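You operate a simulated robot arm through the tools that you are given. There is no shell and no other tool.

You are at the controls of a simulated two-armed robot. One attempt, no reset.

Task
Write the work slip's address and tariff into the clamped meter.
Fine: the probe is linked, leave it on; the clock stays.

Only the result counts: the job must be done as asked and must still hold three seconds after the hand-in. Knocking over, shifting, dropping, spilling or breaking anything else fails it.

Robot
Two 7-joint arms with two-finger parallel grippers on one trunk that stands fixed in place. Base frame: the origin is at the foot of the trunk, x ahead of it, y to its left, z up; the work surface is at about z = 0.8. Units: m, degrees, N and s.
The left shoulder is at [0.064, 0.182, 1.137], the right one opposite. With the tool pointing down near the work surface each hand reaches from about 0.26 to 0.74 m from the base axis, measured 20 degrees to its own side. Payload 3.91 kg a hand.
The tool frame of a hand sits at the grasp point between the pads (the TCP): z along the fingers, y along the line on which they close. The tips reach 0.03 m beyond it. The gripper opens to 0.11 m. The fingers are 0.02 m wide and 0.01 m thick; the gripper's body (0.048 by 0.112 m) begins 0.055 m behind the TCP.
Orientation is that of the tool frame in the base frame, as a unit quaternion [x, y, z, w]. With the fingers straight down and closing along the base's y, the tool's x points along the base's -x, its y along +y and its z along -z.

Tools
- The arms move only by the tool nudge_tool. It takes "left_steps", "right_steps" or both (then of equal length, played together; a hand with none holds still); each is one flat list of numbers, 6 for each row, row after row: the shift along the base's x, y, z in units of 25 mm (1.0 is 25 mm), then the turn, a rotation vector about the base's x, y, z in units of 6 degrees (1.0 is 6 degrees). In form: [tx, ty, tz, rx, ry, rz, tx, ty, tz, rx, ry, rz, ...]. A call has 1 to 20 rows; each row shifts and turns the commanded pose from where the row before left it. "left_gripper" and "right_gripper" are, for a hand that has rows, the finger opening in m, from 0 to 0.11, set as the call begins (left out, the last holds). A call with a number of a shift or a turn outside -1 to 1 is refused whole. Rows are played at 5 a second. More than 0.05 m and 8.6 degrees between two rows, or a gripper value outside its range, and nothing of the call is played. A pose out of reach is approached as far as the arm can. The call stops where the force on the tool passes 40 N (or 10 N more than at its start, if that is more) or the arm is blocked; 0.2 s more then pass. Each finger travels about 0.072 m/s and halts on what it meets, pressing with about 24 N; the grip force reading is that of the motor and also rises with nothing between the fingers. The clock runs only during rows and for 0.2 s after the last one: add rows that do not move to give the fingers time. It gives the time, the measured TCP pose, the force on the tool (base axes), the opening and the grip force at its end, in the units of the frame above (readings bear some noise), with the torque about the TCP (base axes, N m) and any sound that the robot's microphone picked up.
- Cameras (640 x 400 px; columns grow to the right, rows downward): "scene" is now at [0.1827, -0.0601, 1.3368]; the picture's right is [-0.65, -0.76, 0.00], its down [-0.38, 0.33, -0.86] and it looks along [0.65, -0.56, -0.50] (base axes); focal length 298 px, centre (320, 200). "left" rides on the left gripper at [0.072, -0.017, -0.103] in its tool frame; the picture's right is [0.23, 0.97, 0.00], its down [-0.76, 0.18, -0.62] and it looks along [-0.61, 0.14, 0.78] (tool axes); focal length 222 px, centre (320, 200). "right" rides on the right gripper at [0.072, 0.017, -0.103] in its tool frame; the picture's right is [-0.23, 0.97, 0.00], its down [-0.76, -0.18, -0.62] and it looks along [-0.61, -0.14, 0.78] (tool axes); focal length 222 px, centre (320, 200). There is no depth. A picture from a camera that has moved, and an enlarged one, comes with that camera's place and axes in the base frame and with its lens.
- grab_frame(camera): a new picture of that camera. No time passes.
- move_column(by): slides the trunk up (or, below 0, down) by that many m; the arms and the scene camera ride with it, the base frame stays. It gives what a move gives, with no picture.
- head_to(pan, tilt): turns the head with the scene camera to pan (to the left, within 80 degrees either way) and tilt (down, from -29 to 69), counted from straight ahead of the robot. It gives what a move gives.
- inspect(camera, box): a new picture of the part [left, top, right, bottom] of that camera's present view, enlarged. No time passes.
- finish_job(): hands the job in; it is judged then, once.

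Places have to be worked out from the pictures, the camera data and where the tool is seen. Open the grippers and draw the arms clear of the work before you hand the job in, unless the task says otherwise.

The tools are called as name(argument=value, ...) on one line, values as JSON. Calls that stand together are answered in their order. nudge_tool: Moves the arms, as the interface text tells. Its arguments: {"type":"object","properties":{"left_steps":{"type":"array"},"left_gripper":{"type":"number"},"right_steps":{"type":"array"},"right_gripper":{"type":"number"}},"required":[]} The other tools are called the same way: move_column (by) slides the trunk up or down; head_to (pan, tilt) turns the head that bears the scene camera; grab_frame (camera) takes a picture; inspect (camera, box) takes an enlarged picture of a part of a camera's view; finish_job () hands the job in.

At the start:

```text
t: 0.0
left_position: [0.3608, -0.0477, 1.1689]
left_orientation: [-0.001, 1.0, 0.0, 0.0]
left_force: [0.1, -0.6, -1.5]
left_ft_torque: [0.02, 0.0, 0.02]
left_grip_width: 0.11
left_grasp_force: 0.0
right_position: [0.2902, -0.4337, 1.128]
right_orientation: [0.0, 1.0, 0.001, 0.0]
right_force: [-0.1, 0.0, -0.4]
right_ft_torque: [0.02, 0.02, 0.0]
right_grip_width: 0.1101
right_grasp_force: 0.0
trunk travel left (down, up): [-0.4, 0.114]
head pan, tilt: [-40.8, 30.2]
```

scene: 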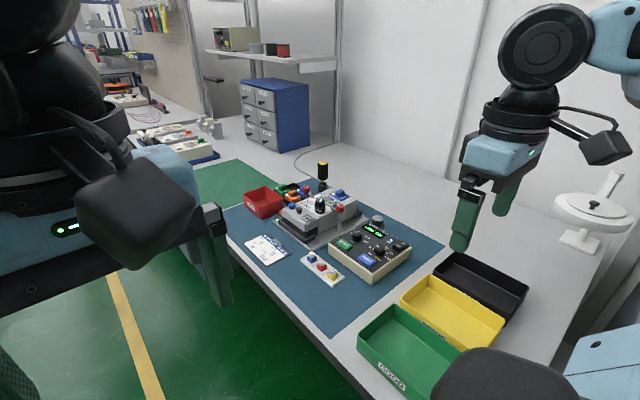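
right: 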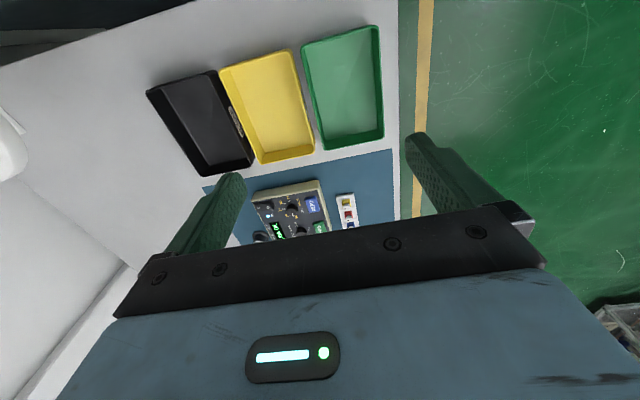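
left: 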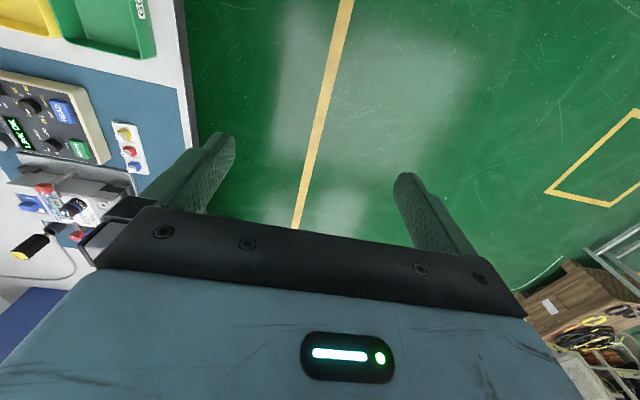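

I start by looking closely at the meter, programmer unit and slip in the scene view.

inspect(camera="scene", box=[320, 200, 420, 290])

inspect(camera="scene", box=[235, 155, 375, 245])

inspect(camera="scene", box=[235, 225, 300, 275])

inspect(camera="left", box=[0, 60, 160, 260])

inspect(camera="right", box=[220, 160, 380, 260])

```text
4.44 times, centred on (370, 245) of scene
camera zoom: at [0.1827, -0.0601, 1.3368], right [-0.65, -0.76, 0.0], down [-0.38, 0.33, -0.86], along [0.65, -0.56, -0.5], focal length 1323 px, centre (98, 0)
```

zoom: 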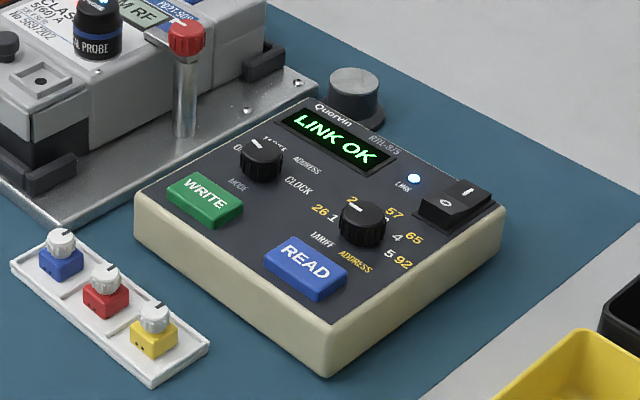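

```text
4.44 times, centred on (305, 200) of scene
camera zoom: at [0.1827, -0.0601, 1.3368], right [-0.65, -0.76, 0.0], down [-0.38, 0.33, -0.86], along [0.65, -0.56, -0.5], focal length 1323 px, centre (387, 200)
```

zoom: 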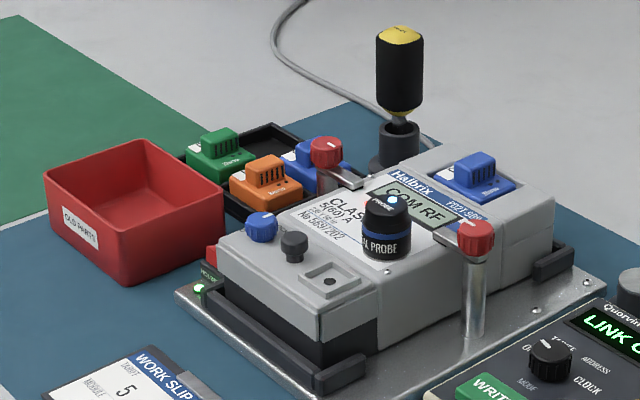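

```text
8.00 times, centred on (268, 250) of scene
camera zoom: at [0.1827, -0.0601, 1.3368], right [-0.65, -0.76, 0.0], down [-0.38, 0.33, -0.86], along [0.65, -0.56, -0.5], focal length 2382 px, centre (740, -200)
```

zoom: 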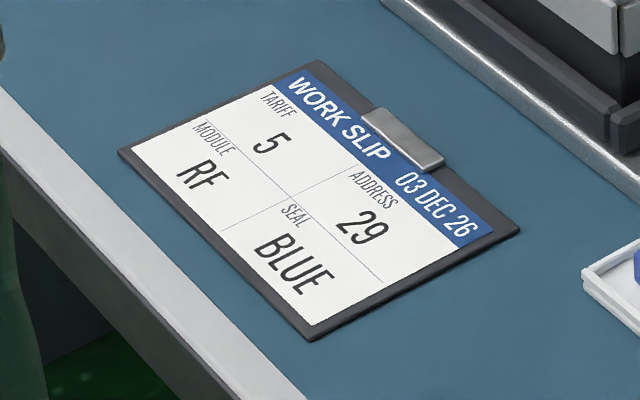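

```text
2.00 times, centred on (80, 160) of left
camera zoom: at [0.2893, -0.0656, 1.2721], right [-0.23, 0.97, 0.0], down [0.76, 0.18, 0.62], along [0.61, 0.14, -0.78], focal length 444 px, centre (800, 280)
```

zoom: 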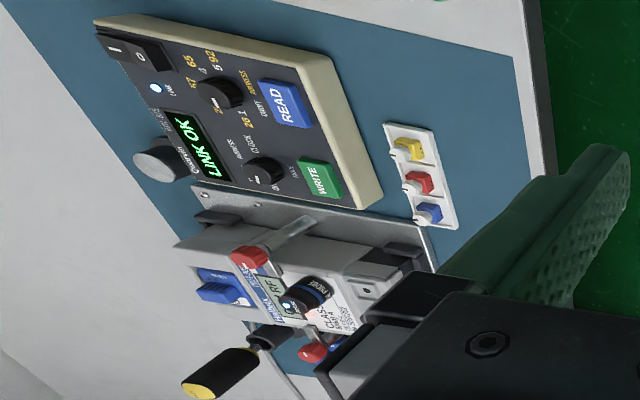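

```text
4.00 times, centred on (300, 210) of right
camera zoom: at [0.2156, -0.4167, 1.2312], right [0.23, 0.97, 0.0], down [0.76, -0.18, 0.62], along [0.61, -0.14, -0.78], focal length 888 px, centre (400, 160)
```

zoom: 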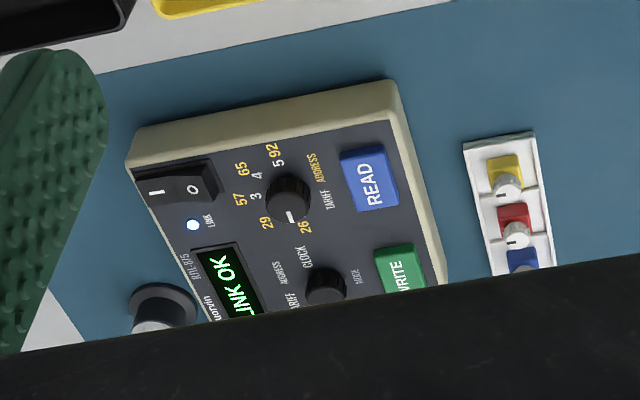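

The panel's READ side faces robot -x. I estimate the value knob at (0.526,-0.553,0.85) and the mode knob at (0.605,-0.556). I bring the right hand above for a closer view.

nudge_tool(right_steps=[0.9, -0.5, -0.3, 0, 0, 0, 0.9, -0.5, -0.3, 0, 0, 0, 0.9, -0.5, -0.3, 0, 0, 0, 0.9, -0.5, -0.3, 0, 0, 0, 0.9, -0.5, -0.3, 0, 0, 0, 0.9, -0.5, -0.3, 0, 0, 0, 0.9, -0.5, -0.3, 0, 0, 0, 0.9, -0.5, -0.3, 0, 0, 0, 0.9, -0.5, -0.3, 0, 0, 0], right_gripper=0.06)

grab_frame(camera="right")

grab_frame(camera="scene")

```text
t: 2.0
left_position: [0.3631, -0.0487, 1.1702]
left_orientation: [-0.001, 1.0, 0.0, -0.001]
left_force: [0.2, 0.1, 0.5]
left_ft_torque: [0.0, -0.01, 0.0]
left_grip_width: 0.1101
left_grasp_force: 0.0
right_position: [0.4953, -0.5464, 1.0592]
right_orientation: [0.0, 1.0, 0.001, 0.001]
right_force: [1.0, 0.3, -0.5]
right_ft_torque: [0.01, 0.0, 0.01]
right_grip_width: 0.0598
right_grasp_force: 0.2
trunk travel left (down, up): [-0.4, 0.114]
head pan, tilt: [-40.8, 30.2]
```

```text
taken
camera right: at [0.4213, -0.5292, 1.1635], right [0.23, 0.97, 0.0], down [0.76, -0.18, 0.62], along [0.61, -0.14, -0.78], focal length 222 px, centre (320, 200)
```

right: 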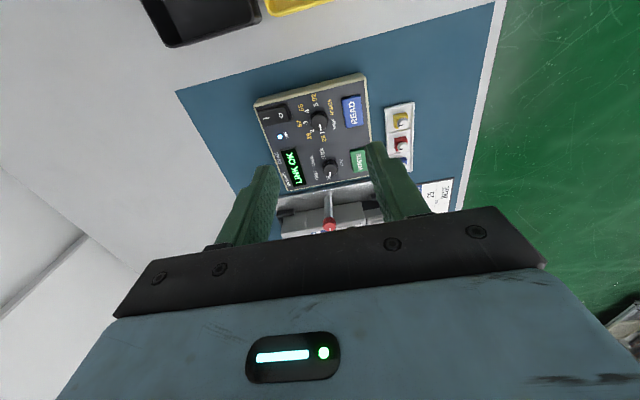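

```text
taken
camera scene: at [0.1835, -0.0602, 1.3367], right [-0.65, -0.76, 0.0], down [-0.38, 0.33, -0.86], along [0.65, -0.56, -0.5], focal length 298 px, centre (320, 200)
```

scene: 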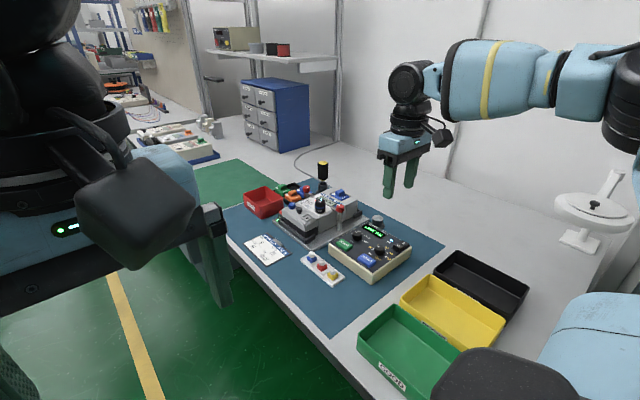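

The wrist camera now sees the whole panel, so I zoom in on the knobs.

inspect(camera="right", box=[250, 70, 378, 200])

inspect(camera="scene", box=[335, 215, 415, 275])

inspect(camera="right", box=[290, 85, 350, 145])

inspect(camera="right", box=[300, 135, 360, 195])

```text
3.08 times, centred on (314, 135) of right
camera zoom: at [0.4213, -0.5292, 1.1635], right [0.23, 0.97, 0.0], down [0.76, -0.18, 0.62], along [0.61, -0.14, -0.78], focal length 684 px, centre (338, 400)
```

zoom: 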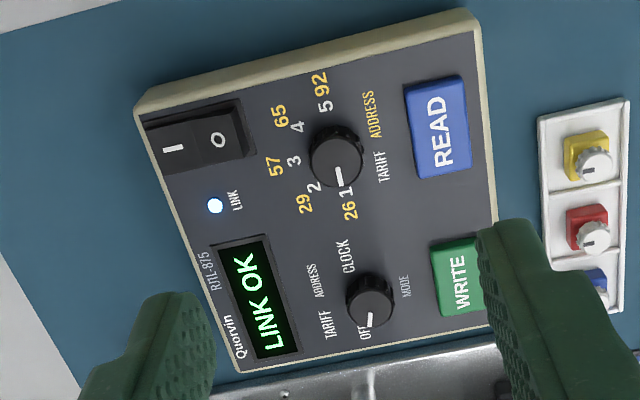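

```text
6.67 times, centred on (375, 245) of scene
camera zoom: at [0.1835, -0.0602, 1.3367], right [-0.65, -0.76, 0.0], down [-0.38, 0.33, -0.86], along [0.65, -0.56, -0.5], focal length 1985 px, centre (-47, -100)
```

zoom: 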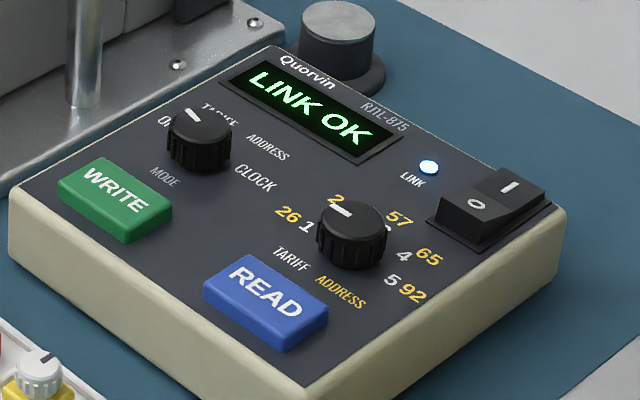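

```text
6.67 times, centred on (320, 115) of right
camera zoom: at [0.4213, -0.5292, 1.1635], right [0.23, 0.97, 0.0], down [0.76, -0.18, 0.62], along [0.61, -0.14, -0.78], focal length 1481 px, centre (320, 767)
```

zoom: 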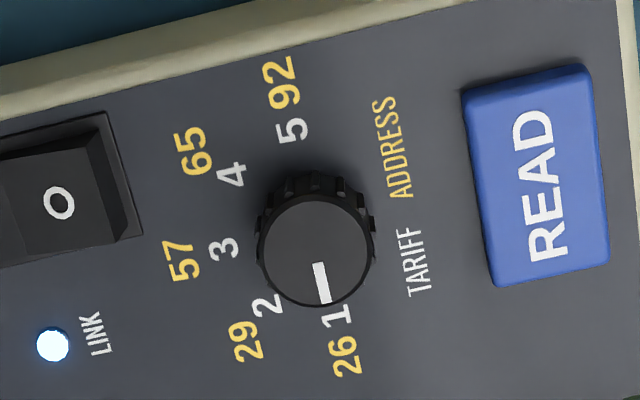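

```text
6.67 times, centred on (330, 165) of right
camera zoom: at [0.4213, -0.5292, 1.1635], right [0.23, 0.97, 0.0], down [0.76, -0.18, 0.62], along [0.61, -0.14, -0.78], focal length 1481 px, centre (253, 433)
```

zoom: 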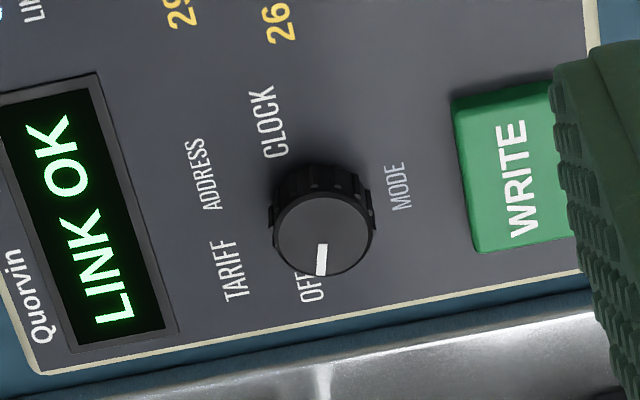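

The value knob is at 1/26 with 45° steps clockwise on the panel, and 29 is one step on. The mode knob is at OFF, followed by TARIFF, ADDRESS and CLOCK. I put the value knob's centre at (0.527,-0.554), its top at z≈0.8585 and the panel at z≈0.841, and I hover over it to check alignment.

nudge_tool(right_steps=[0.211, -0.051, -0.86, 0, 0, 0, 0.211, -0.051, -0.86, 0, 0, 0, 0.211, -0.051, -0.86, 0, 0, 0, 0.211, -0.051, -0.86, 0, 0, 0, 0.211, -0.051, -0.86, 0, 0, 0, 0.211, -0.051, -0.86, 0, 0, 0, 0, 0, 0, 0, 0, 0], right_gripper=0.042)

grab_frame(camera="right")

inspect(camera="scene", box=[335, 185, 435, 275])

```text
t: 3.6
left_position: [0.3623, -0.0487, 1.1692]
left_orientation: [-0.001, 1.0, 0.0, 0.0]
left_force: [-0.8, 0.5, -1.2]
left_ft_torque: [-0.01, 0.02, -0.03]
left_grip_width: 0.1098
left_grasp_force: 0.1
right_position: [0.5237, -0.5532, 0.9313]
right_orientation: [0.0, 1.0, 0.0, 0.001]
right_force: [-0.1, -0.2, -0.2]
right_ft_torque: [-0.01, 0.02, 0.01]
right_grip_width: 0.0421
right_grasp_force: 0.0
trunk travel left (down, up): [-0.4, 0.114]
head pan, tilt: [-40.8, 30.2]
```

```text
taken
camera right: at [0.4502, -0.5377, 1.0347], right [0.23, 0.97, 0.0], down [0.76, -0.18, 0.62], along [0.61, -0.14, -0.78], focal length 222 px, centre (320, 200)
```

right: 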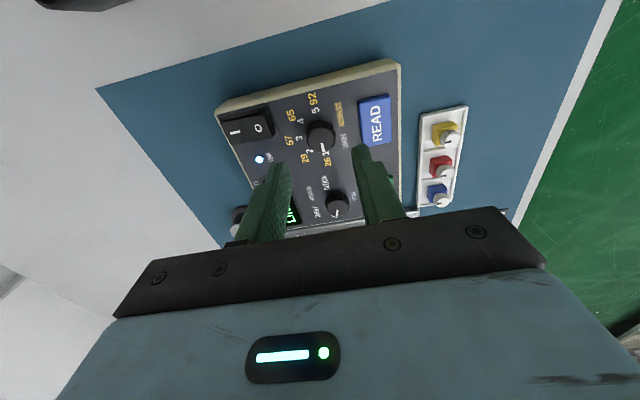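

```text
4.44 times, centred on (385, 230) of scene
camera zoom: at [0.1824, -0.0599, 1.3369], right [-0.65, -0.76, 0.0], down [-0.38, 0.33, -0.86], along [0.65, -0.56, -0.5], focal length 1323 px, centre (31, 67)
```

zoom: 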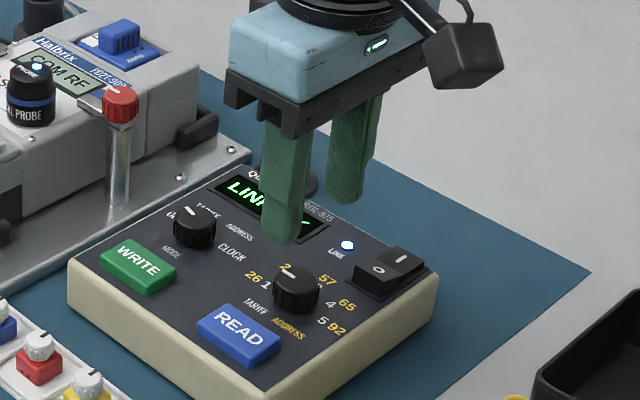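

The tips are at z≈0.90. I zoom in on the knob to refine its centre before descending.

inspect(camera="right", box=[270, 80, 390, 230])

```text
2.67 times, centred on (330, 155) of right
camera zoom: at [0.4502, -0.5377, 1.0347], right [0.23, 0.97, 0.0], down [0.76, -0.18, 0.62], along [0.61, -0.14, -0.78], focal length 592 px, centre (293, 320)
```

zoom: 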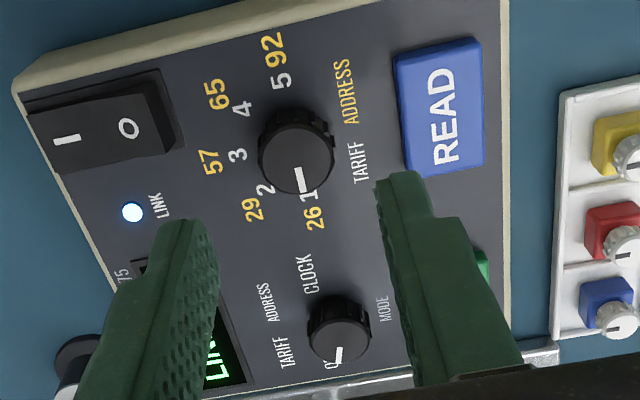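

The knob sits about 3 mm ahead of the TCP in x, so I correct for that and descend to TCP z≈0.876.

nudge_tool(right_steps=[0.1, 0.03, -0.55, 0, 0, 0, 0, 0, -0.55, 0, 0, 0, 0, 0, -0.55, 0, 0, 0, 0, 0, -0.55, 0, 0, 0, 0, 0, 0, 0, 0, 0], right_gripper=0.042)

inspect(camera="right", box=[250, 100, 390, 220])

inspect(camera="scene", box=[335, 205, 415, 275])

```text
t: 4.8
left_position: [0.3622, -0.0489, 1.1698]
left_orientation: [-0.001, 1.0, 0.001, 0.0]
left_force: [-0.2, 0.5, -0.4]
left_ft_torque: [0.01, 0.01, -0.01]
left_grip_width: 0.11
left_grasp_force: 0.2
right_position: [0.5255, -0.5526, 0.8755]
right_orientation: [0.0, 1.0, -0.001, 0.001]
right_force: [-0.2, -0.2, 0.3]
right_ft_torque: [-0.01, 0.0, -0.01]
right_grip_width: 0.0419
right_grasp_force: 0.1
trunk travel left (down, up): [-0.4, 0.114]
head pan, tilt: [-40.8, 30.2]
```

```text
3.33 times, centred on (320, 160) of right
camera zoom: at [0.4523, -0.5363, 0.9799], right [0.23, 0.97, 0.0], down [0.76, -0.18, 0.62], along [0.61, -0.14, -0.78], focal length 740 px, centre (320, 333)
```

zoom: 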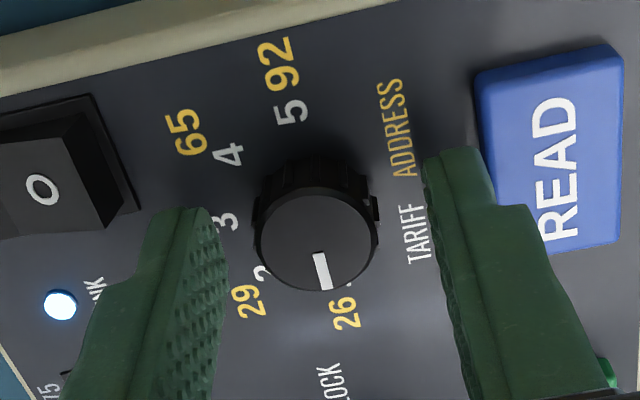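

```text
5.71 times, centred on (375, 240) of scene
camera zoom: at [0.1825, -0.06, 1.3369], right [-0.65, -0.76, 0.0], down [-0.38, 0.33, -0.86], along [0.65, -0.56, -0.5], focal length 1701 px, centre (6, -29)
```

zoom: 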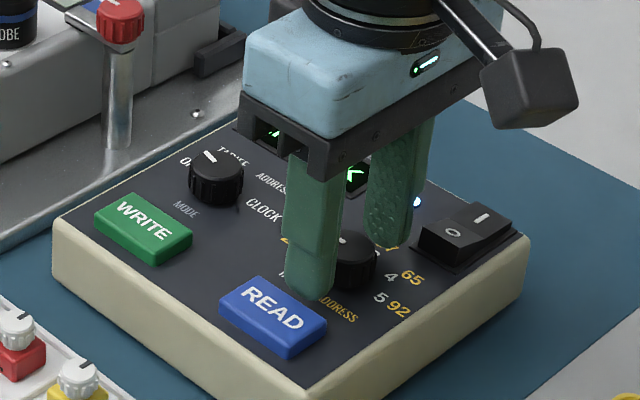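

The TCP is centred on the knob to within 1 mm. I close on it.

nudge_tool(right_steps=[0, 0, 0, 0, 0, 0, 0, 0, 0, 0, 0, 0, 0, 0, 0, 0, 0, 0], right_gripper=0.015)

```text
t: 5.6
left_position: [0.3621, -0.0486, 1.1683]
left_orientation: [0.0, 1.0, 0.0, 0.0]
left_force: [-0.9, -0.3, -0.1]
left_ft_torque: [0.03, 0.0, 0.02]
left_grip_width: 0.1102
left_grasp_force: 0.0
right_position: [0.5251, -0.5546, 0.8766]
right_orientation: [0.0, 1.0, 0.0, 0.001]
right_force: [1.6, -7.3, 2.9]
right_ft_torque: [-0.37, 0.1, 0.0]
right_grip_width: 0.0234
right_grasp_force: 44.6
trunk travel left (down, up): [-0.4, 0.114]
head pan, tilt: [-40.8, 30.2]
```

The grip is on, with the knob about 23 mm wide. I ease 1 mm toward -y and turn -45° about z to go from 1/26 to 2/29.

nudge_tool(right_steps=[0, -0.05, 0, 0, 0, 0, 0, 0, 0, 0, 0, -1, 0, 0, 0, 0, 0, -1, 0, 0, 0, 0, 0, -1, 0, 0, 0, 0, 0, -1, 0, 0, 0, 0, 0, -1, 0, 0, 0, 0, 0, -1, 0, 0, 0, 0, 0, -1, 0, 0, 0, 0, 0, -0.5, 0, 0, 0, 0, 0, 0])

grab_frame(camera="right")

inspect(camera="scene", box=[335, 205, 415, 275])

```text
t: 7.8
left_position: [0.3625, -0.048, 1.1703]
left_orientation: [-0.001, 1.0, -0.001, 0.0]
left_force: [-0.9, 0.0, 0.7]
left_ft_torque: [-0.03, 0.02, -0.03]
left_grip_width: 0.1099
left_grasp_force: 0.1
right_position: [0.526, -0.5527, 0.8769]
right_orientation: [0.383, 0.924, 0.001, 0.0]
right_force: [3.4, 3.0, 2.4]
right_ft_torque: [0.19, 0.17, 0.01]
right_grip_width: 0.0238
right_grasp_force: 44.9
trunk travel left (down, up): [-0.4, 0.114]
head pan, tilt: [-40.8, 30.2]
```

```text
taken
camera right: at [0.486, -0.49, 0.9798], right [0.85, 0.53, 0.0], down [0.41, -0.66, 0.62], along [0.33, -0.53, -0.78], focal length 222 px, centre (320, 200)
```

right: 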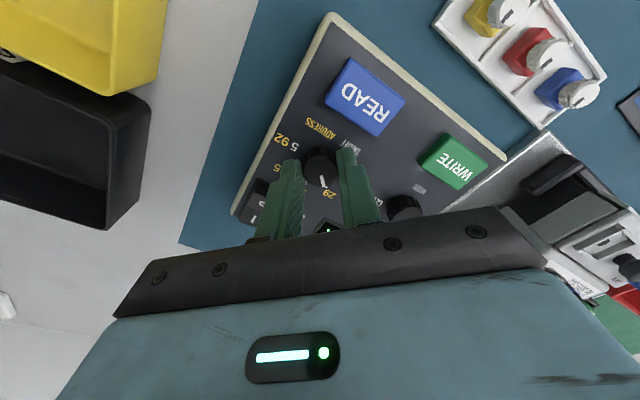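

```text
5.71 times, centred on (375, 240) of scene
camera zoom: at [0.183, -0.0595, 1.3368], right [-0.65, -0.76, 0.0], down [-0.38, 0.33, -0.86], along [0.65, -0.56, -0.5], focal length 1701 px, centre (6, -29)
```

zoom: 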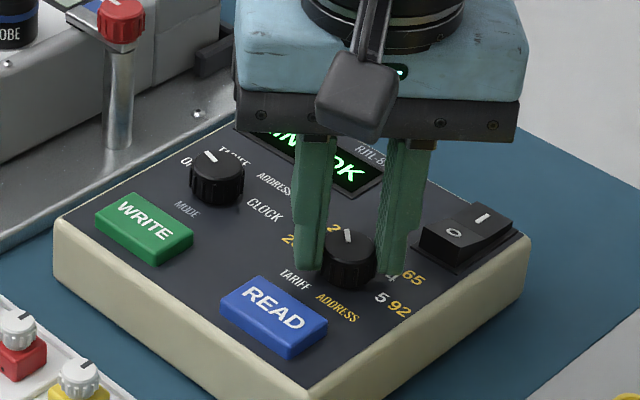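

The pointer is now at 2/29 and the box hasn't moved. I open, rise, turn back and move over the mode knob with +45° yaw, leaving room for its -90° turn.

nudge_tool(right_steps=[0, 0, 0, 0, 0, 0, 0, 0, 0, 0, 0, 0, 0, 0, 0.8, 0, 0, 0, 0, 0, 0.8, 0, 0, 0, 0, 0, 0.8, 0, 0, 0], right_gripper=0.042)

nudge_tool(right_steps=[0.21, 0, 0, 0, 0, 1, 0.21, 0, 0, 0, 0, 1, 0.21, 0, 0, 0, 0, 1, 0.21, 0, 0, 0, 0, 1, 0.21, 0, 0, 0, 0, 1, 0.21, 0, 0, 0, 0, 1, 0.21, 0, 0, 0, 0, 1, 0.21, 0, 0, 0, 0, 1, 0.21, 0, 0, 0, 0, 1, 0.21, 0, 0, 0, 0, 1, 0.21, 0, 0, 0, 0, 1, 0.21, 0, 0, 0, 0, 1, 0.21, 0, 0, 0, 0, 1, 0.21, 0, 0, 0, 0, 1, 0.21, 0, 0, 0, 0, 1, 0, 0, 0, 0, 0, 0])

grab_frame(camera="right")

inspect(camera="scene", box=[335, 195, 425, 275])

```text
t: 9.0
left_position: [0.3613, -0.0475, 1.1703]
left_orientation: [-0.002, 1.0, 0.0, 0.0]
left_force: [-1.0, 0.8, 0.1]
left_ft_torque: [-0.01, 0.0, 0.04]
left_grip_width: 0.1098
left_grasp_force: 0.1
right_position: [0.5256, -0.5537, 0.9366]
right_orientation: [0.383, 0.924, 0.0, 0.001]
right_force: [0.3, -0.5, 0.2]
right_ft_torque: [-0.02, 0.0, 0.03]
right_grip_width: 0.042
right_grasp_force: 0.1
trunk travel left (down, up): [-0.4, 0.114]
head pan, tilt: [-40.8, 30.2]
```

```text
t: 12.4
left_position: [0.362, -0.049, 1.1694]
left_orientation: [-0.001, 1.0, 0.0, 0.0]
left_force: [0.1, -0.6, -0.7]
left_ft_torque: [-0.01, -0.03, 0.03]
left_grip_width: 0.1099
left_grasp_force: 0.0
right_position: [0.6032, -0.5526, 0.9353]
right_orientation: [-0.383, 0.924, 0.001, 0.001]
right_force: [0.5, 0.0, 0.5]
right_ft_torque: [-0.01, 0.0, 0.0]
right_grip_width: 0.0419
right_grasp_force: 0.1
trunk travel left (down, up): [-0.4, 0.114]
head pan, tilt: [-40.8, 30.2]
```

```text
taken
camera right: at [0.5393, -0.5933, 1.0389], right [-0.53, 0.85, 0.0], down [0.66, 0.41, 0.62], along [0.53, 0.33, -0.78], focal length 222 px, centre (320, 200)
```

right: 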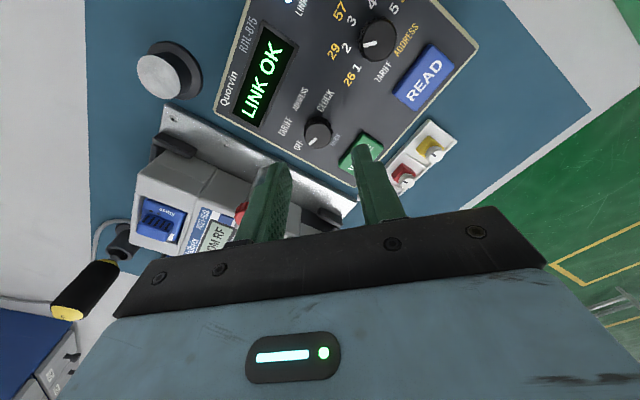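

```text
5.00 times, centred on (380, 235) of scene
camera zoom: at [0.1825, -0.0602, 1.3369], right [-0.65, -0.76, 0.0], down [-0.38, 0.33, -0.86], along [0.65, -0.56, -0.5], focal length 1489 px, centre (20, 25)
```

zoom: 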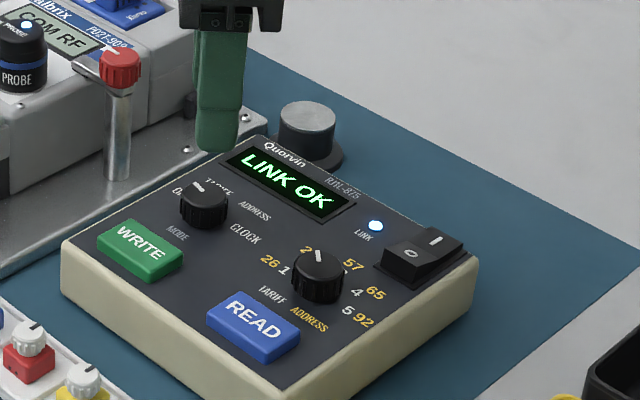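

The value pointer sits at 2/29. I zoom in to centre on the mode knob.

inspect(camera="right", box=[260, 80, 400, 200])

```text
3.33 times, centred on (330, 140) of right
camera zoom: at [0.5393, -0.5933, 1.0389], right [-0.53, 0.85, 0.0], down [0.66, 0.41, 0.62], along [0.53, 0.33, -0.78], focal length 740 px, centre (287, 400)
```

zoom: 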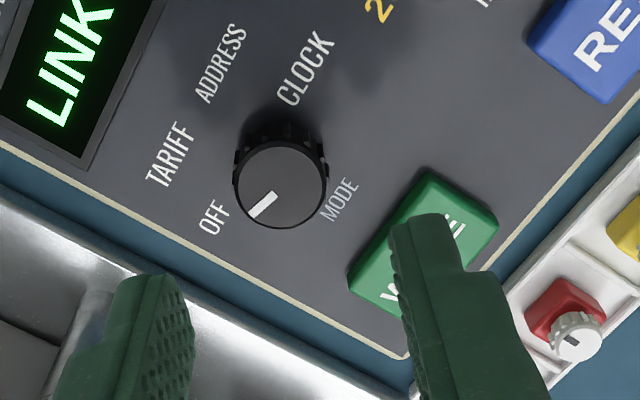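

The TCP is within 1 mm of the mode knob's centre. I narrow the opening to 36 mm so the finger clears WRITE, then descend.

nudge_tool(right_steps=[0, 0, 0, 0, 0, 0, 0, 0, -0.588, 0, 0, 0, 0, 0, -0.588, 0, 0, 0, 0, 0, -0.588, 0, 0, 0, 0, 0, -0.588, 0, 0, 0, 0, 0, 0, 0, 0, 0], right_gripper=0.036)

inspect(camera="right", box=[250, 100, 390, 220])

```text
t: 13.8
left_position: [0.3615, -0.0486, 1.17]
left_orientation: [-0.001, 1.0, 0.0, 0.0]
left_force: [-0.7, -0.5, -0.9]
left_ft_torque: [0.0, 0.07, -0.04]
left_grip_width: 0.1101
left_grasp_force: 0.1
right_position: [0.6039, -0.553, 0.8768]
right_orientation: [-0.383, 0.924, 0.0, 0.001]
right_force: [0.1, 0.0, 0.1]
right_ft_torque: [0.01, 0.01, -0.02]
right_grip_width: 0.036
right_grasp_force: 0.0
trunk travel left (down, up): [-0.4, 0.114]
head pan, tilt: [-40.8, 30.2]
```

```text
3.33 times, centred on (320, 160) of right
camera zoom: at [0.5402, -0.5933, 0.9797], right [-0.53, 0.85, 0.0], down [0.66, 0.41, 0.62], along [0.53, 0.33, -0.78], focal length 740 px, centre (320, 333)
```

zoom: 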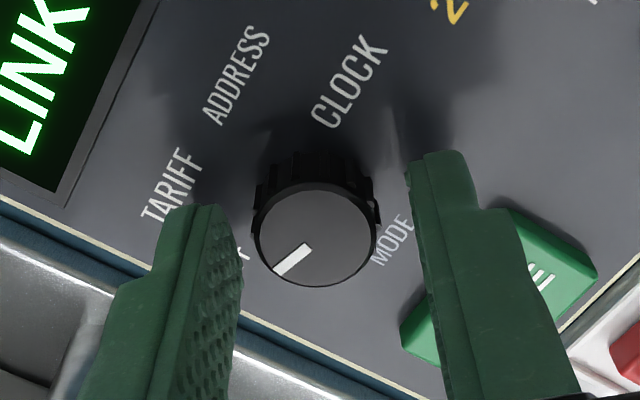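

The knob is centred between the fingers. I close and then turn -90°, OFF to ADDRESS at an expected 45° per step.

nudge_tool(right_steps=[0, 0, 0, 0, 0, 0, 0, 0, 0, 0, 0, 0], right_gripper=0.015)

nudge_tool(right_steps=[0, 0, 0, 0, 0, -1, 0, 0, 0, 0, 0, -1, 0, 0, 0, 0, 0, -1, 0, 0, 0, 0, 0, -1, 0, 0, 0, 0, 0, -1, 0, 0, 0, 0, 0, -1, 0, 0, 0, 0, 0, -1, 0, 0, 0, 0, 0, -0.5, 0, 0, 0, 0, 0, 0])

grab_frame(camera="right")

inspect(camera="scene", box=[335, 195, 425, 275])

```text
t: 14.4
left_position: [0.3629, -0.0496, 1.1687]
left_orientation: [-0.001, 1.0, 0.0, 0.0]
left_force: [-0.1, 0.7, 0.2]
left_ft_torque: [0.01, -0.03, -0.01]
left_grip_width: 0.11
left_grasp_force: 0.1
right_position: [0.605, -0.5546, 0.8774]
right_orientation: [-0.382, 0.924, 0.0, 0.001]
right_force: [4.5, -3.2, 0.5]
right_ft_torque: [-0.18, -0.13, 0.0]
right_grip_width: 0.0234
right_grasp_force: 44.9
trunk travel left (down, up): [-0.4, 0.114]
head pan, tilt: [-40.8, 30.2]
```

```text
t: 16.4
left_position: [0.3629, -0.0499, 1.169]
left_orientation: [-0.001, 1.0, 0.0, 0.0]
left_force: [0.1, -0.9, -1.8]
left_ft_torque: [0.01, -0.01, -0.01]
left_grip_width: 0.11
left_grasp_force: 0.0
right_position: [0.6047, -0.5543, 0.8768]
right_orientation: [0.0, 1.0, 0.002, 0.0]
right_force: [8.7, -4.6, -6.2]
right_ft_torque: [-0.16, -0.53, -0.04]
right_grip_width: 0.0234
right_grasp_force: 45.0
trunk travel left (down, up): [-0.4, 0.114]
head pan, tilt: [-40.8, 30.2]
```

```text
taken
camera right: at [0.5314, -0.5375, 0.9797], right [0.23, 0.97, 0.0], down [0.76, -0.18, 0.62], along [0.61, -0.14, -0.78], focal length 222 px, centre (320, 200)
```

right: 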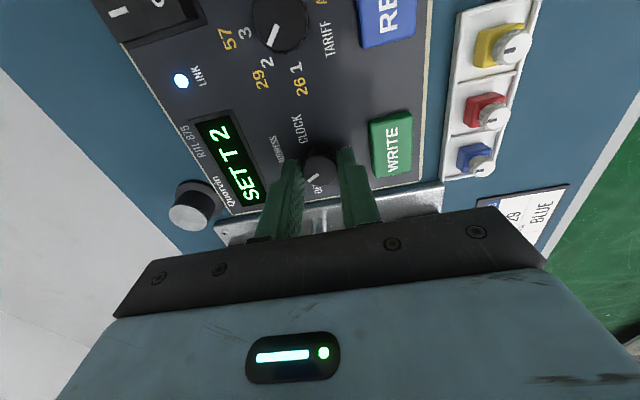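

```text
5.00 times, centred on (380, 235) of scene
camera zoom: at [0.184, -0.0611, 1.3366], right [-0.65, -0.76, 0.0], down [-0.38, 0.33, -0.86], along [0.65, -0.56, -0.5], focal length 1489 px, centre (20, 25)
```

zoom: 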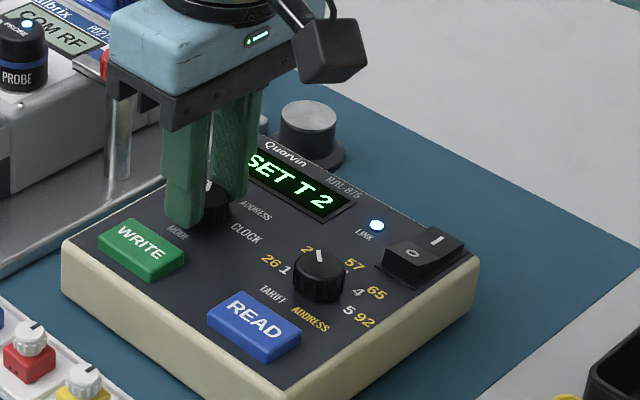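

The display reads "SET T 2", so TARIFF is selected and the step is 45°. I turn another -45° to ADDRESS with a 1 mm correction to ease the side force.

nudge_tool(right_steps=[0.04, -0.02, -0.02, 0, 0, -1, 0, 0, 0, 0, 0, -1, 0, 0, 0, 0, 0, -1, 0, 0, 0, 0, 0, -1, 0, 0, 0, 0, 0, -1, 0, 0, 0, 0, 0, -1, 0, 0, 0, 0, 0, -1, 0, 0, 0, 0, 0, -0.5, 0, 0, 0, 0, 0, 0])

grab_frame(camera="right")

inspect(camera="scene", box=[335, 195, 425, 275])

```text
t: 18.4
left_position: [0.3621, -0.0482, 1.1695]
left_orientation: [0.0, 1.0, 0.0, 0.0]
left_force: [0.1, 0.0, -1.0]
left_ft_torque: [-0.02, 0.0, 0.01]
left_grip_width: 0.1099
left_grasp_force: 0.1
right_position: [0.6041, -0.5547, 0.877]
right_orientation: [0.382, 0.924, -0.001, -0.001]
right_force: [-3.2, 7.1, -10.0]
right_ft_torque: [0.48, 0.25, -0.03]
right_grip_width: 0.0234
right_grasp_force: 44.8
trunk travel left (down, up): [-0.4, 0.114]
head pan, tilt: [-40.8, 30.2]
```

```text
taken
camera right: at [0.5648, -0.4908, 0.9798], right [0.85, 0.53, 0.0], down [0.41, -0.66, 0.62], along [0.33, -0.53, -0.78], focal length 222 px, centre (320, 200)
```

right: 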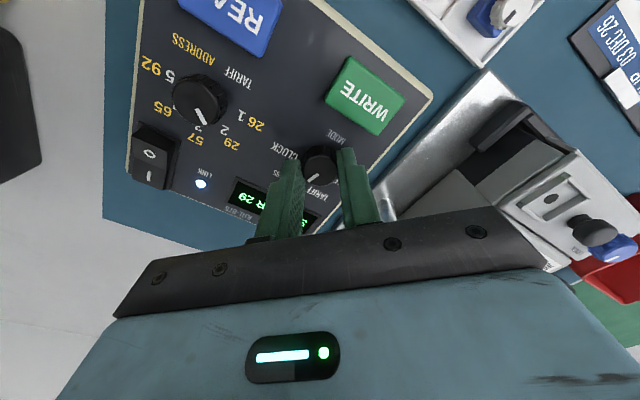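

```text
5.00 times, centred on (380, 235) of scene
camera zoom: at [0.1831, -0.0601, 1.3367], right [-0.65, -0.76, 0.0], down [-0.38, 0.33, -0.86], along [0.65, -0.56, -0.5], focal length 1489 px, centre (20, 25)
```

zoom: 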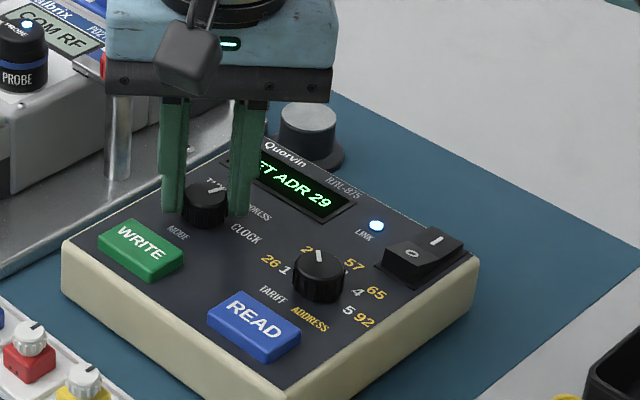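

The display shows "SET ADR 29" as wanted. I release, rise, turn back to zero yaw, move above WRITE at about (0.603,-0.507, top 0.847) and close the fingers to make a press tip.

nudge_tool(right_steps=[0, 0, 0, 0, 0, 0, 0, 0, 0, 0, 0, 0, 0, 0, 0.8, 0, 0, 0, 0, 0, 0.8, 0, 0, 0], right_gripper=0.036)

nudge_tool(right_steps=[0, 0.235, 0, 0, 0, 1, 0, 0.235, 0, 0, 0, 1, 0, 0.235, 0, 0, 0, 1, 0, 0.235, 0, 0, 0, 1, 0, 0.235, 0, 0, 0, 1, 0, 0.235, 0, 0, 0, 1, 0, 0.235, 0, 0, 0, 1, 0, 0.235, 0, 0, 0, 0.5, 0, 0, 0, 0, 0, 0], right_gripper=0.0)

grab_frame(camera="right")

inspect(camera="scene", box=[335, 195, 425, 275])

```text
t: 19.4
left_position: [0.3624, -0.0485, 1.168]
left_orientation: [0.0, 1.0, 0.0, 0.001]
left_force: [-0.5, 0.6, 1.0]
left_ft_torque: [0.02, 0.0, -0.02]
left_grip_width: 0.1102
left_grasp_force: 0.1
right_position: [0.6032, -0.5536, 0.9181]
right_orientation: [0.382, 0.924, 0.0, 0.001]
right_force: [0.5, 0.0, 0.3]
right_ft_torque: [0.02, -0.02, 0.03]
right_grip_width: 0.036
right_grasp_force: 0.0
trunk travel left (down, up): [-0.4, 0.114]
head pan, tilt: [-40.8, 30.2]
```

```text
t: 21.4
left_position: [0.3616, -0.0483, 1.1693]
left_orientation: [-0.001, 1.0, 0.0, 0.0]
left_force: [0.3, -0.8, 0.2]
left_ft_torque: [0.01, -0.02, -0.04]
left_grip_width: 0.11
left_grasp_force: 0.1
right_position: [0.604, -0.5067, 0.9172]
right_orientation: [-0.002, 1.0, 0.001, 0.0]
right_force: [0.2, -0.3, -0.1]
right_ft_torque: [0.01, 0.0, 0.02]
right_grip_width: 0.0
right_grasp_force: 23.9
trunk travel left (down, up): [-0.4, 0.114]
head pan, tilt: [-40.8, 30.2]
```

```text
taken
camera right: at [0.531, -0.4907, 1.0203], right [0.23, 0.97, 0.0], down [0.76, -0.18, 0.62], along [0.61, -0.14, -0.78], focal length 222 px, centre (320, 200)
```

right: 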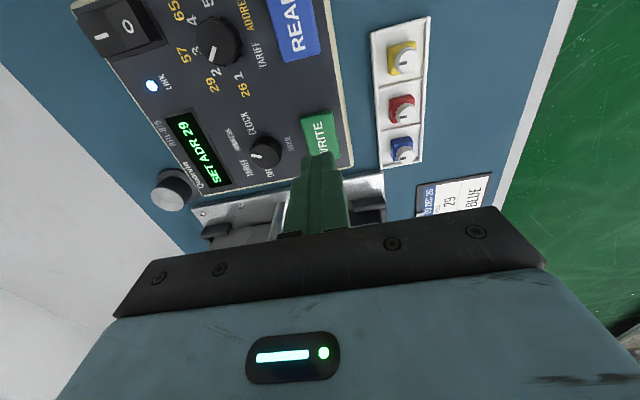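

```text
5.00 times, centred on (380, 235) of scene
camera zoom: at [0.1827, -0.0602, 1.3368], right [-0.65, -0.76, 0.0], down [-0.38, 0.33, -0.86], along [0.65, -0.56, -0.5], focal length 1489 px, centre (20, 25)
```

zoom: 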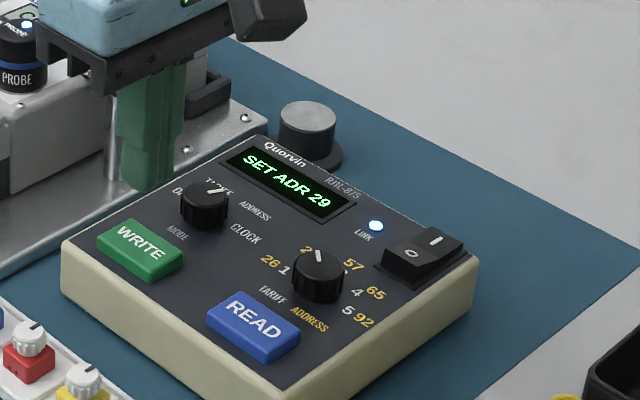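

The display holds "SET ADR 29" and the tip is centred over WRITE. I descend to about 8 mm above, then press in small steps.

nudge_tool(right_steps=[0, 0, -0.6, 0, 0, 0, 0, 0, -0.6, 0, 0, 0, 0, 0, -0.1, 0, 0, 0, 0, 0, -0.1, 0, 0, 0, 0, 0, -0.1, 0, 0, 0, 0, 0, 0, 0, 0, 0])

inspect(camera="scene", box=[335, 195, 425, 275])

inspect(camera="right", box=[120, 60, 400, 240])

```text
t: 22.8
left_position: [0.3619, -0.0484, 1.1687]
left_orientation: [0.0, 1.0, -0.001, 0.0]
left_force: [1.1, -0.2, 0.3]
left_ft_torque: [-0.02, 0.02, -0.04]
left_grip_width: 0.1099
left_grasp_force: 0.1
right_position: [0.6046, -0.5084, 0.8791]
right_orientation: [-0.001, 1.0, -0.001, -0.001]
right_force: [-0.7, 0.2, -0.5]
right_ft_torque: [0.03, 0.06, 0.03]
right_grip_width: 0.0002
right_grasp_force: 24.3
trunk travel left (down, up): [-0.4, 0.114]
head pan, tilt: [-40.8, 30.2]
```

```text
5.00 times, centred on (380, 235) of scene
camera zoom: at [0.1827, -0.0601, 1.3368], right [-0.65, -0.76, 0.0], down [-0.38, 0.33, -0.86], along [0.65, -0.56, -0.5], focal length 1489 px, centre (20, 25)
```

zoom: 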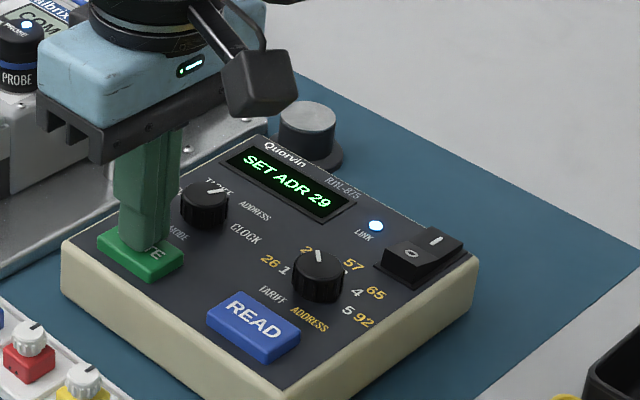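

```text
2.22 times, centred on (260, 150) of right
camera zoom: at [0.5314, -0.491, 0.9821], right [0.23, 0.97, 0.0], down [0.76, -0.18, 0.62], along [0.61, -0.14, -0.78], focal length 494 px, centre (453, 311)
```

zoom: 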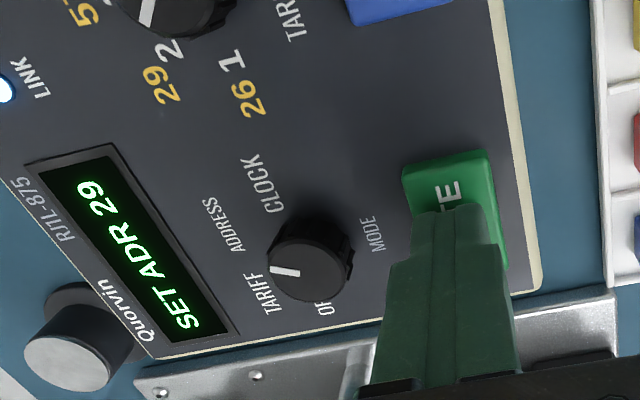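

The tip is just above or touching the button and slightly to its left, with no force yet. I shift 3 mm toward -x and press about 5 mm in small steps.

nudge_tool(right_steps=[-0.12, 0, 0.05, 0, 0, 0, 0, 0, -0.1, 0, 0, 0, 0, 0, -0.06, 0, 0, 0, 0, 0, -0.06, 0, 0, 0, 0, 0, -0.06, 0, 0, 0])

inspect(camera="scene", box=[335, 195, 425, 275])

```text
t: 24.0
left_position: [0.3618, -0.0475, 1.1696]
left_orientation: [-0.001, 1.0, 0.0, -0.001]
left_force: [0.1, -0.8, -0.7]
left_ft_torque: [0.01, -0.01, 0.01]
left_grip_width: 0.1099
left_grasp_force: 0.0
right_position: [0.6011, -0.5076, 0.8733]
right_orientation: [0.001, 1.0, 0.0, 0.001]
right_force: [-1.7, 2.7, 4.9]
right_ft_torque: [0.07, 0.08, -0.01]
right_grip_width: 0.0001
right_grasp_force: 23.7
trunk travel left (down, up): [-0.4, 0.114]
head pan, tilt: [-40.8, 30.2]
heard: click
```

```text
5.00 times, centred on (380, 235) of scene
camera zoom: at [0.182, -0.0595, 1.337], right [-0.65, -0.76, 0.0], down [-0.38, 0.33, -0.86], along [0.66, -0.56, -0.5], focal length 1489 px, centre (20, 25)
```

zoom: 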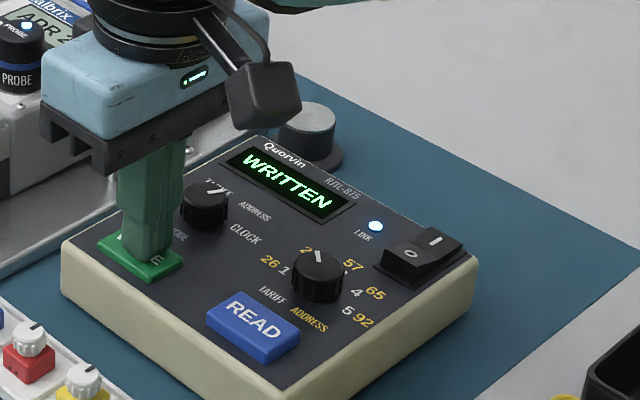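

A click was heard, and the display says "WRITTEN". I lift straight up and read the display and meter.

nudge_tool(right_steps=[0, 0, 0.3, 0, 0, 0, 0, 0, 0.7, 0, 0, 0, 0, 0, 0.8, 0, 0, 0])

nudge_tool(right_steps=[0.06, -0.93, 0, 0, 0, 0, 0.06, -0.93, 0, 0, 0, 0, 0, 0, 0, 0, 0, 0], right_gripper=0.036)

grab_frame(camera="right")

inspect(camera="right", box=[250, 100, 390, 220])

inspect(camera="scene", box=[300, 175, 420, 275])

```text
t: 24.8
left_position: [0.3614, -0.0493, 1.1696]
left_orientation: [-0.001, 1.0, 0.0, 0.0]
left_force: [-0.1, -0.1, -0.3]
left_ft_torque: [0.01, 0.04, 0.01]
left_grip_width: 0.1097
left_grasp_force: 0.0
right_position: [0.6014, -0.5064, 0.9196]
right_orientation: [0.0, 1.0, 0.001, 0.0]
right_force: [-0.9, 0.3, 0.8]
right_ft_torque: [-0.02, -0.02, -0.01]
right_grip_width: 0.0001
right_grasp_force: 23.7
trunk travel left (down, up): [-0.4, 0.114]
head pan, tilt: [-40.8, 30.2]
```

```text
t: 25.6
left_position: [0.3626, -0.0477, 1.1694]
left_orientation: [-0.001, 1.0, -0.001, 0.001]
left_force: [-0.3, -0.3, 0.7]
left_ft_torque: [0.0, -0.02, -0.02]
left_grip_width: 0.1101
left_grasp_force: 0.0
right_position: [0.6045, -0.5535, 0.9205]
right_orientation: [0.0, 1.0, 0.001, 0.001]
right_force: [-0.2, -0.2, 0.6]
right_ft_torque: [-0.01, -0.02, 0.0]
right_grip_width: 0.0359
right_grasp_force: 0.1
trunk travel left (down, up): [-0.4, 0.114]
head pan, tilt: [-40.8, 30.2]
```

```text
taken
camera right: at [0.5316, -0.5372, 1.0233], right [0.23, 0.97, 0.0], down [0.76, -0.18, 0.62], along [0.61, -0.14, -0.78], focal length 222 px, centre (320, 200)
```

right: 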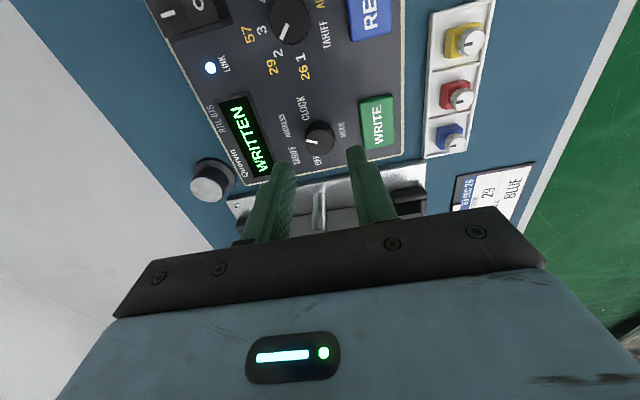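

```text
3.33 times, centred on (320, 160) of right
camera zoom: at [0.5316, -0.5372, 1.0233], right [0.23, 0.97, 0.0], down [0.76, -0.18, 0.62], along [0.61, -0.14, -0.78], focal length 740 px, centre (320, 333)
```

zoom: 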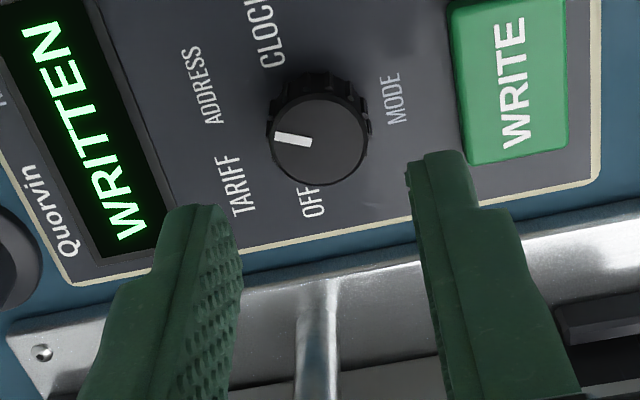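

```text
4.00 times, centred on (360, 225) of scene
camera zoom: at [0.1825, -0.06, 1.3369], right [-0.65, -0.76, 0.0], down [-0.38, 0.33, -0.86], along [0.65, -0.56, -0.5], focal length 1191 px, centre (160, 100)
```

zoom: 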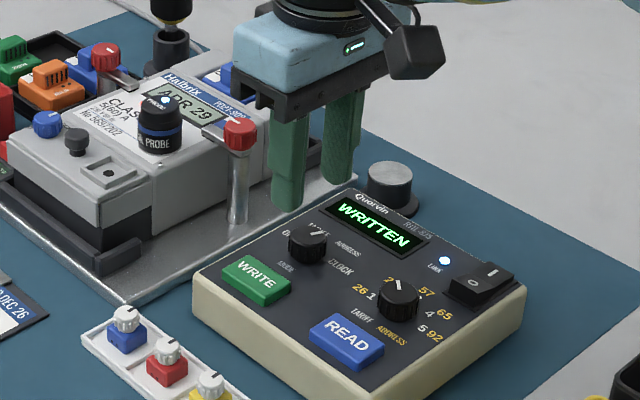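

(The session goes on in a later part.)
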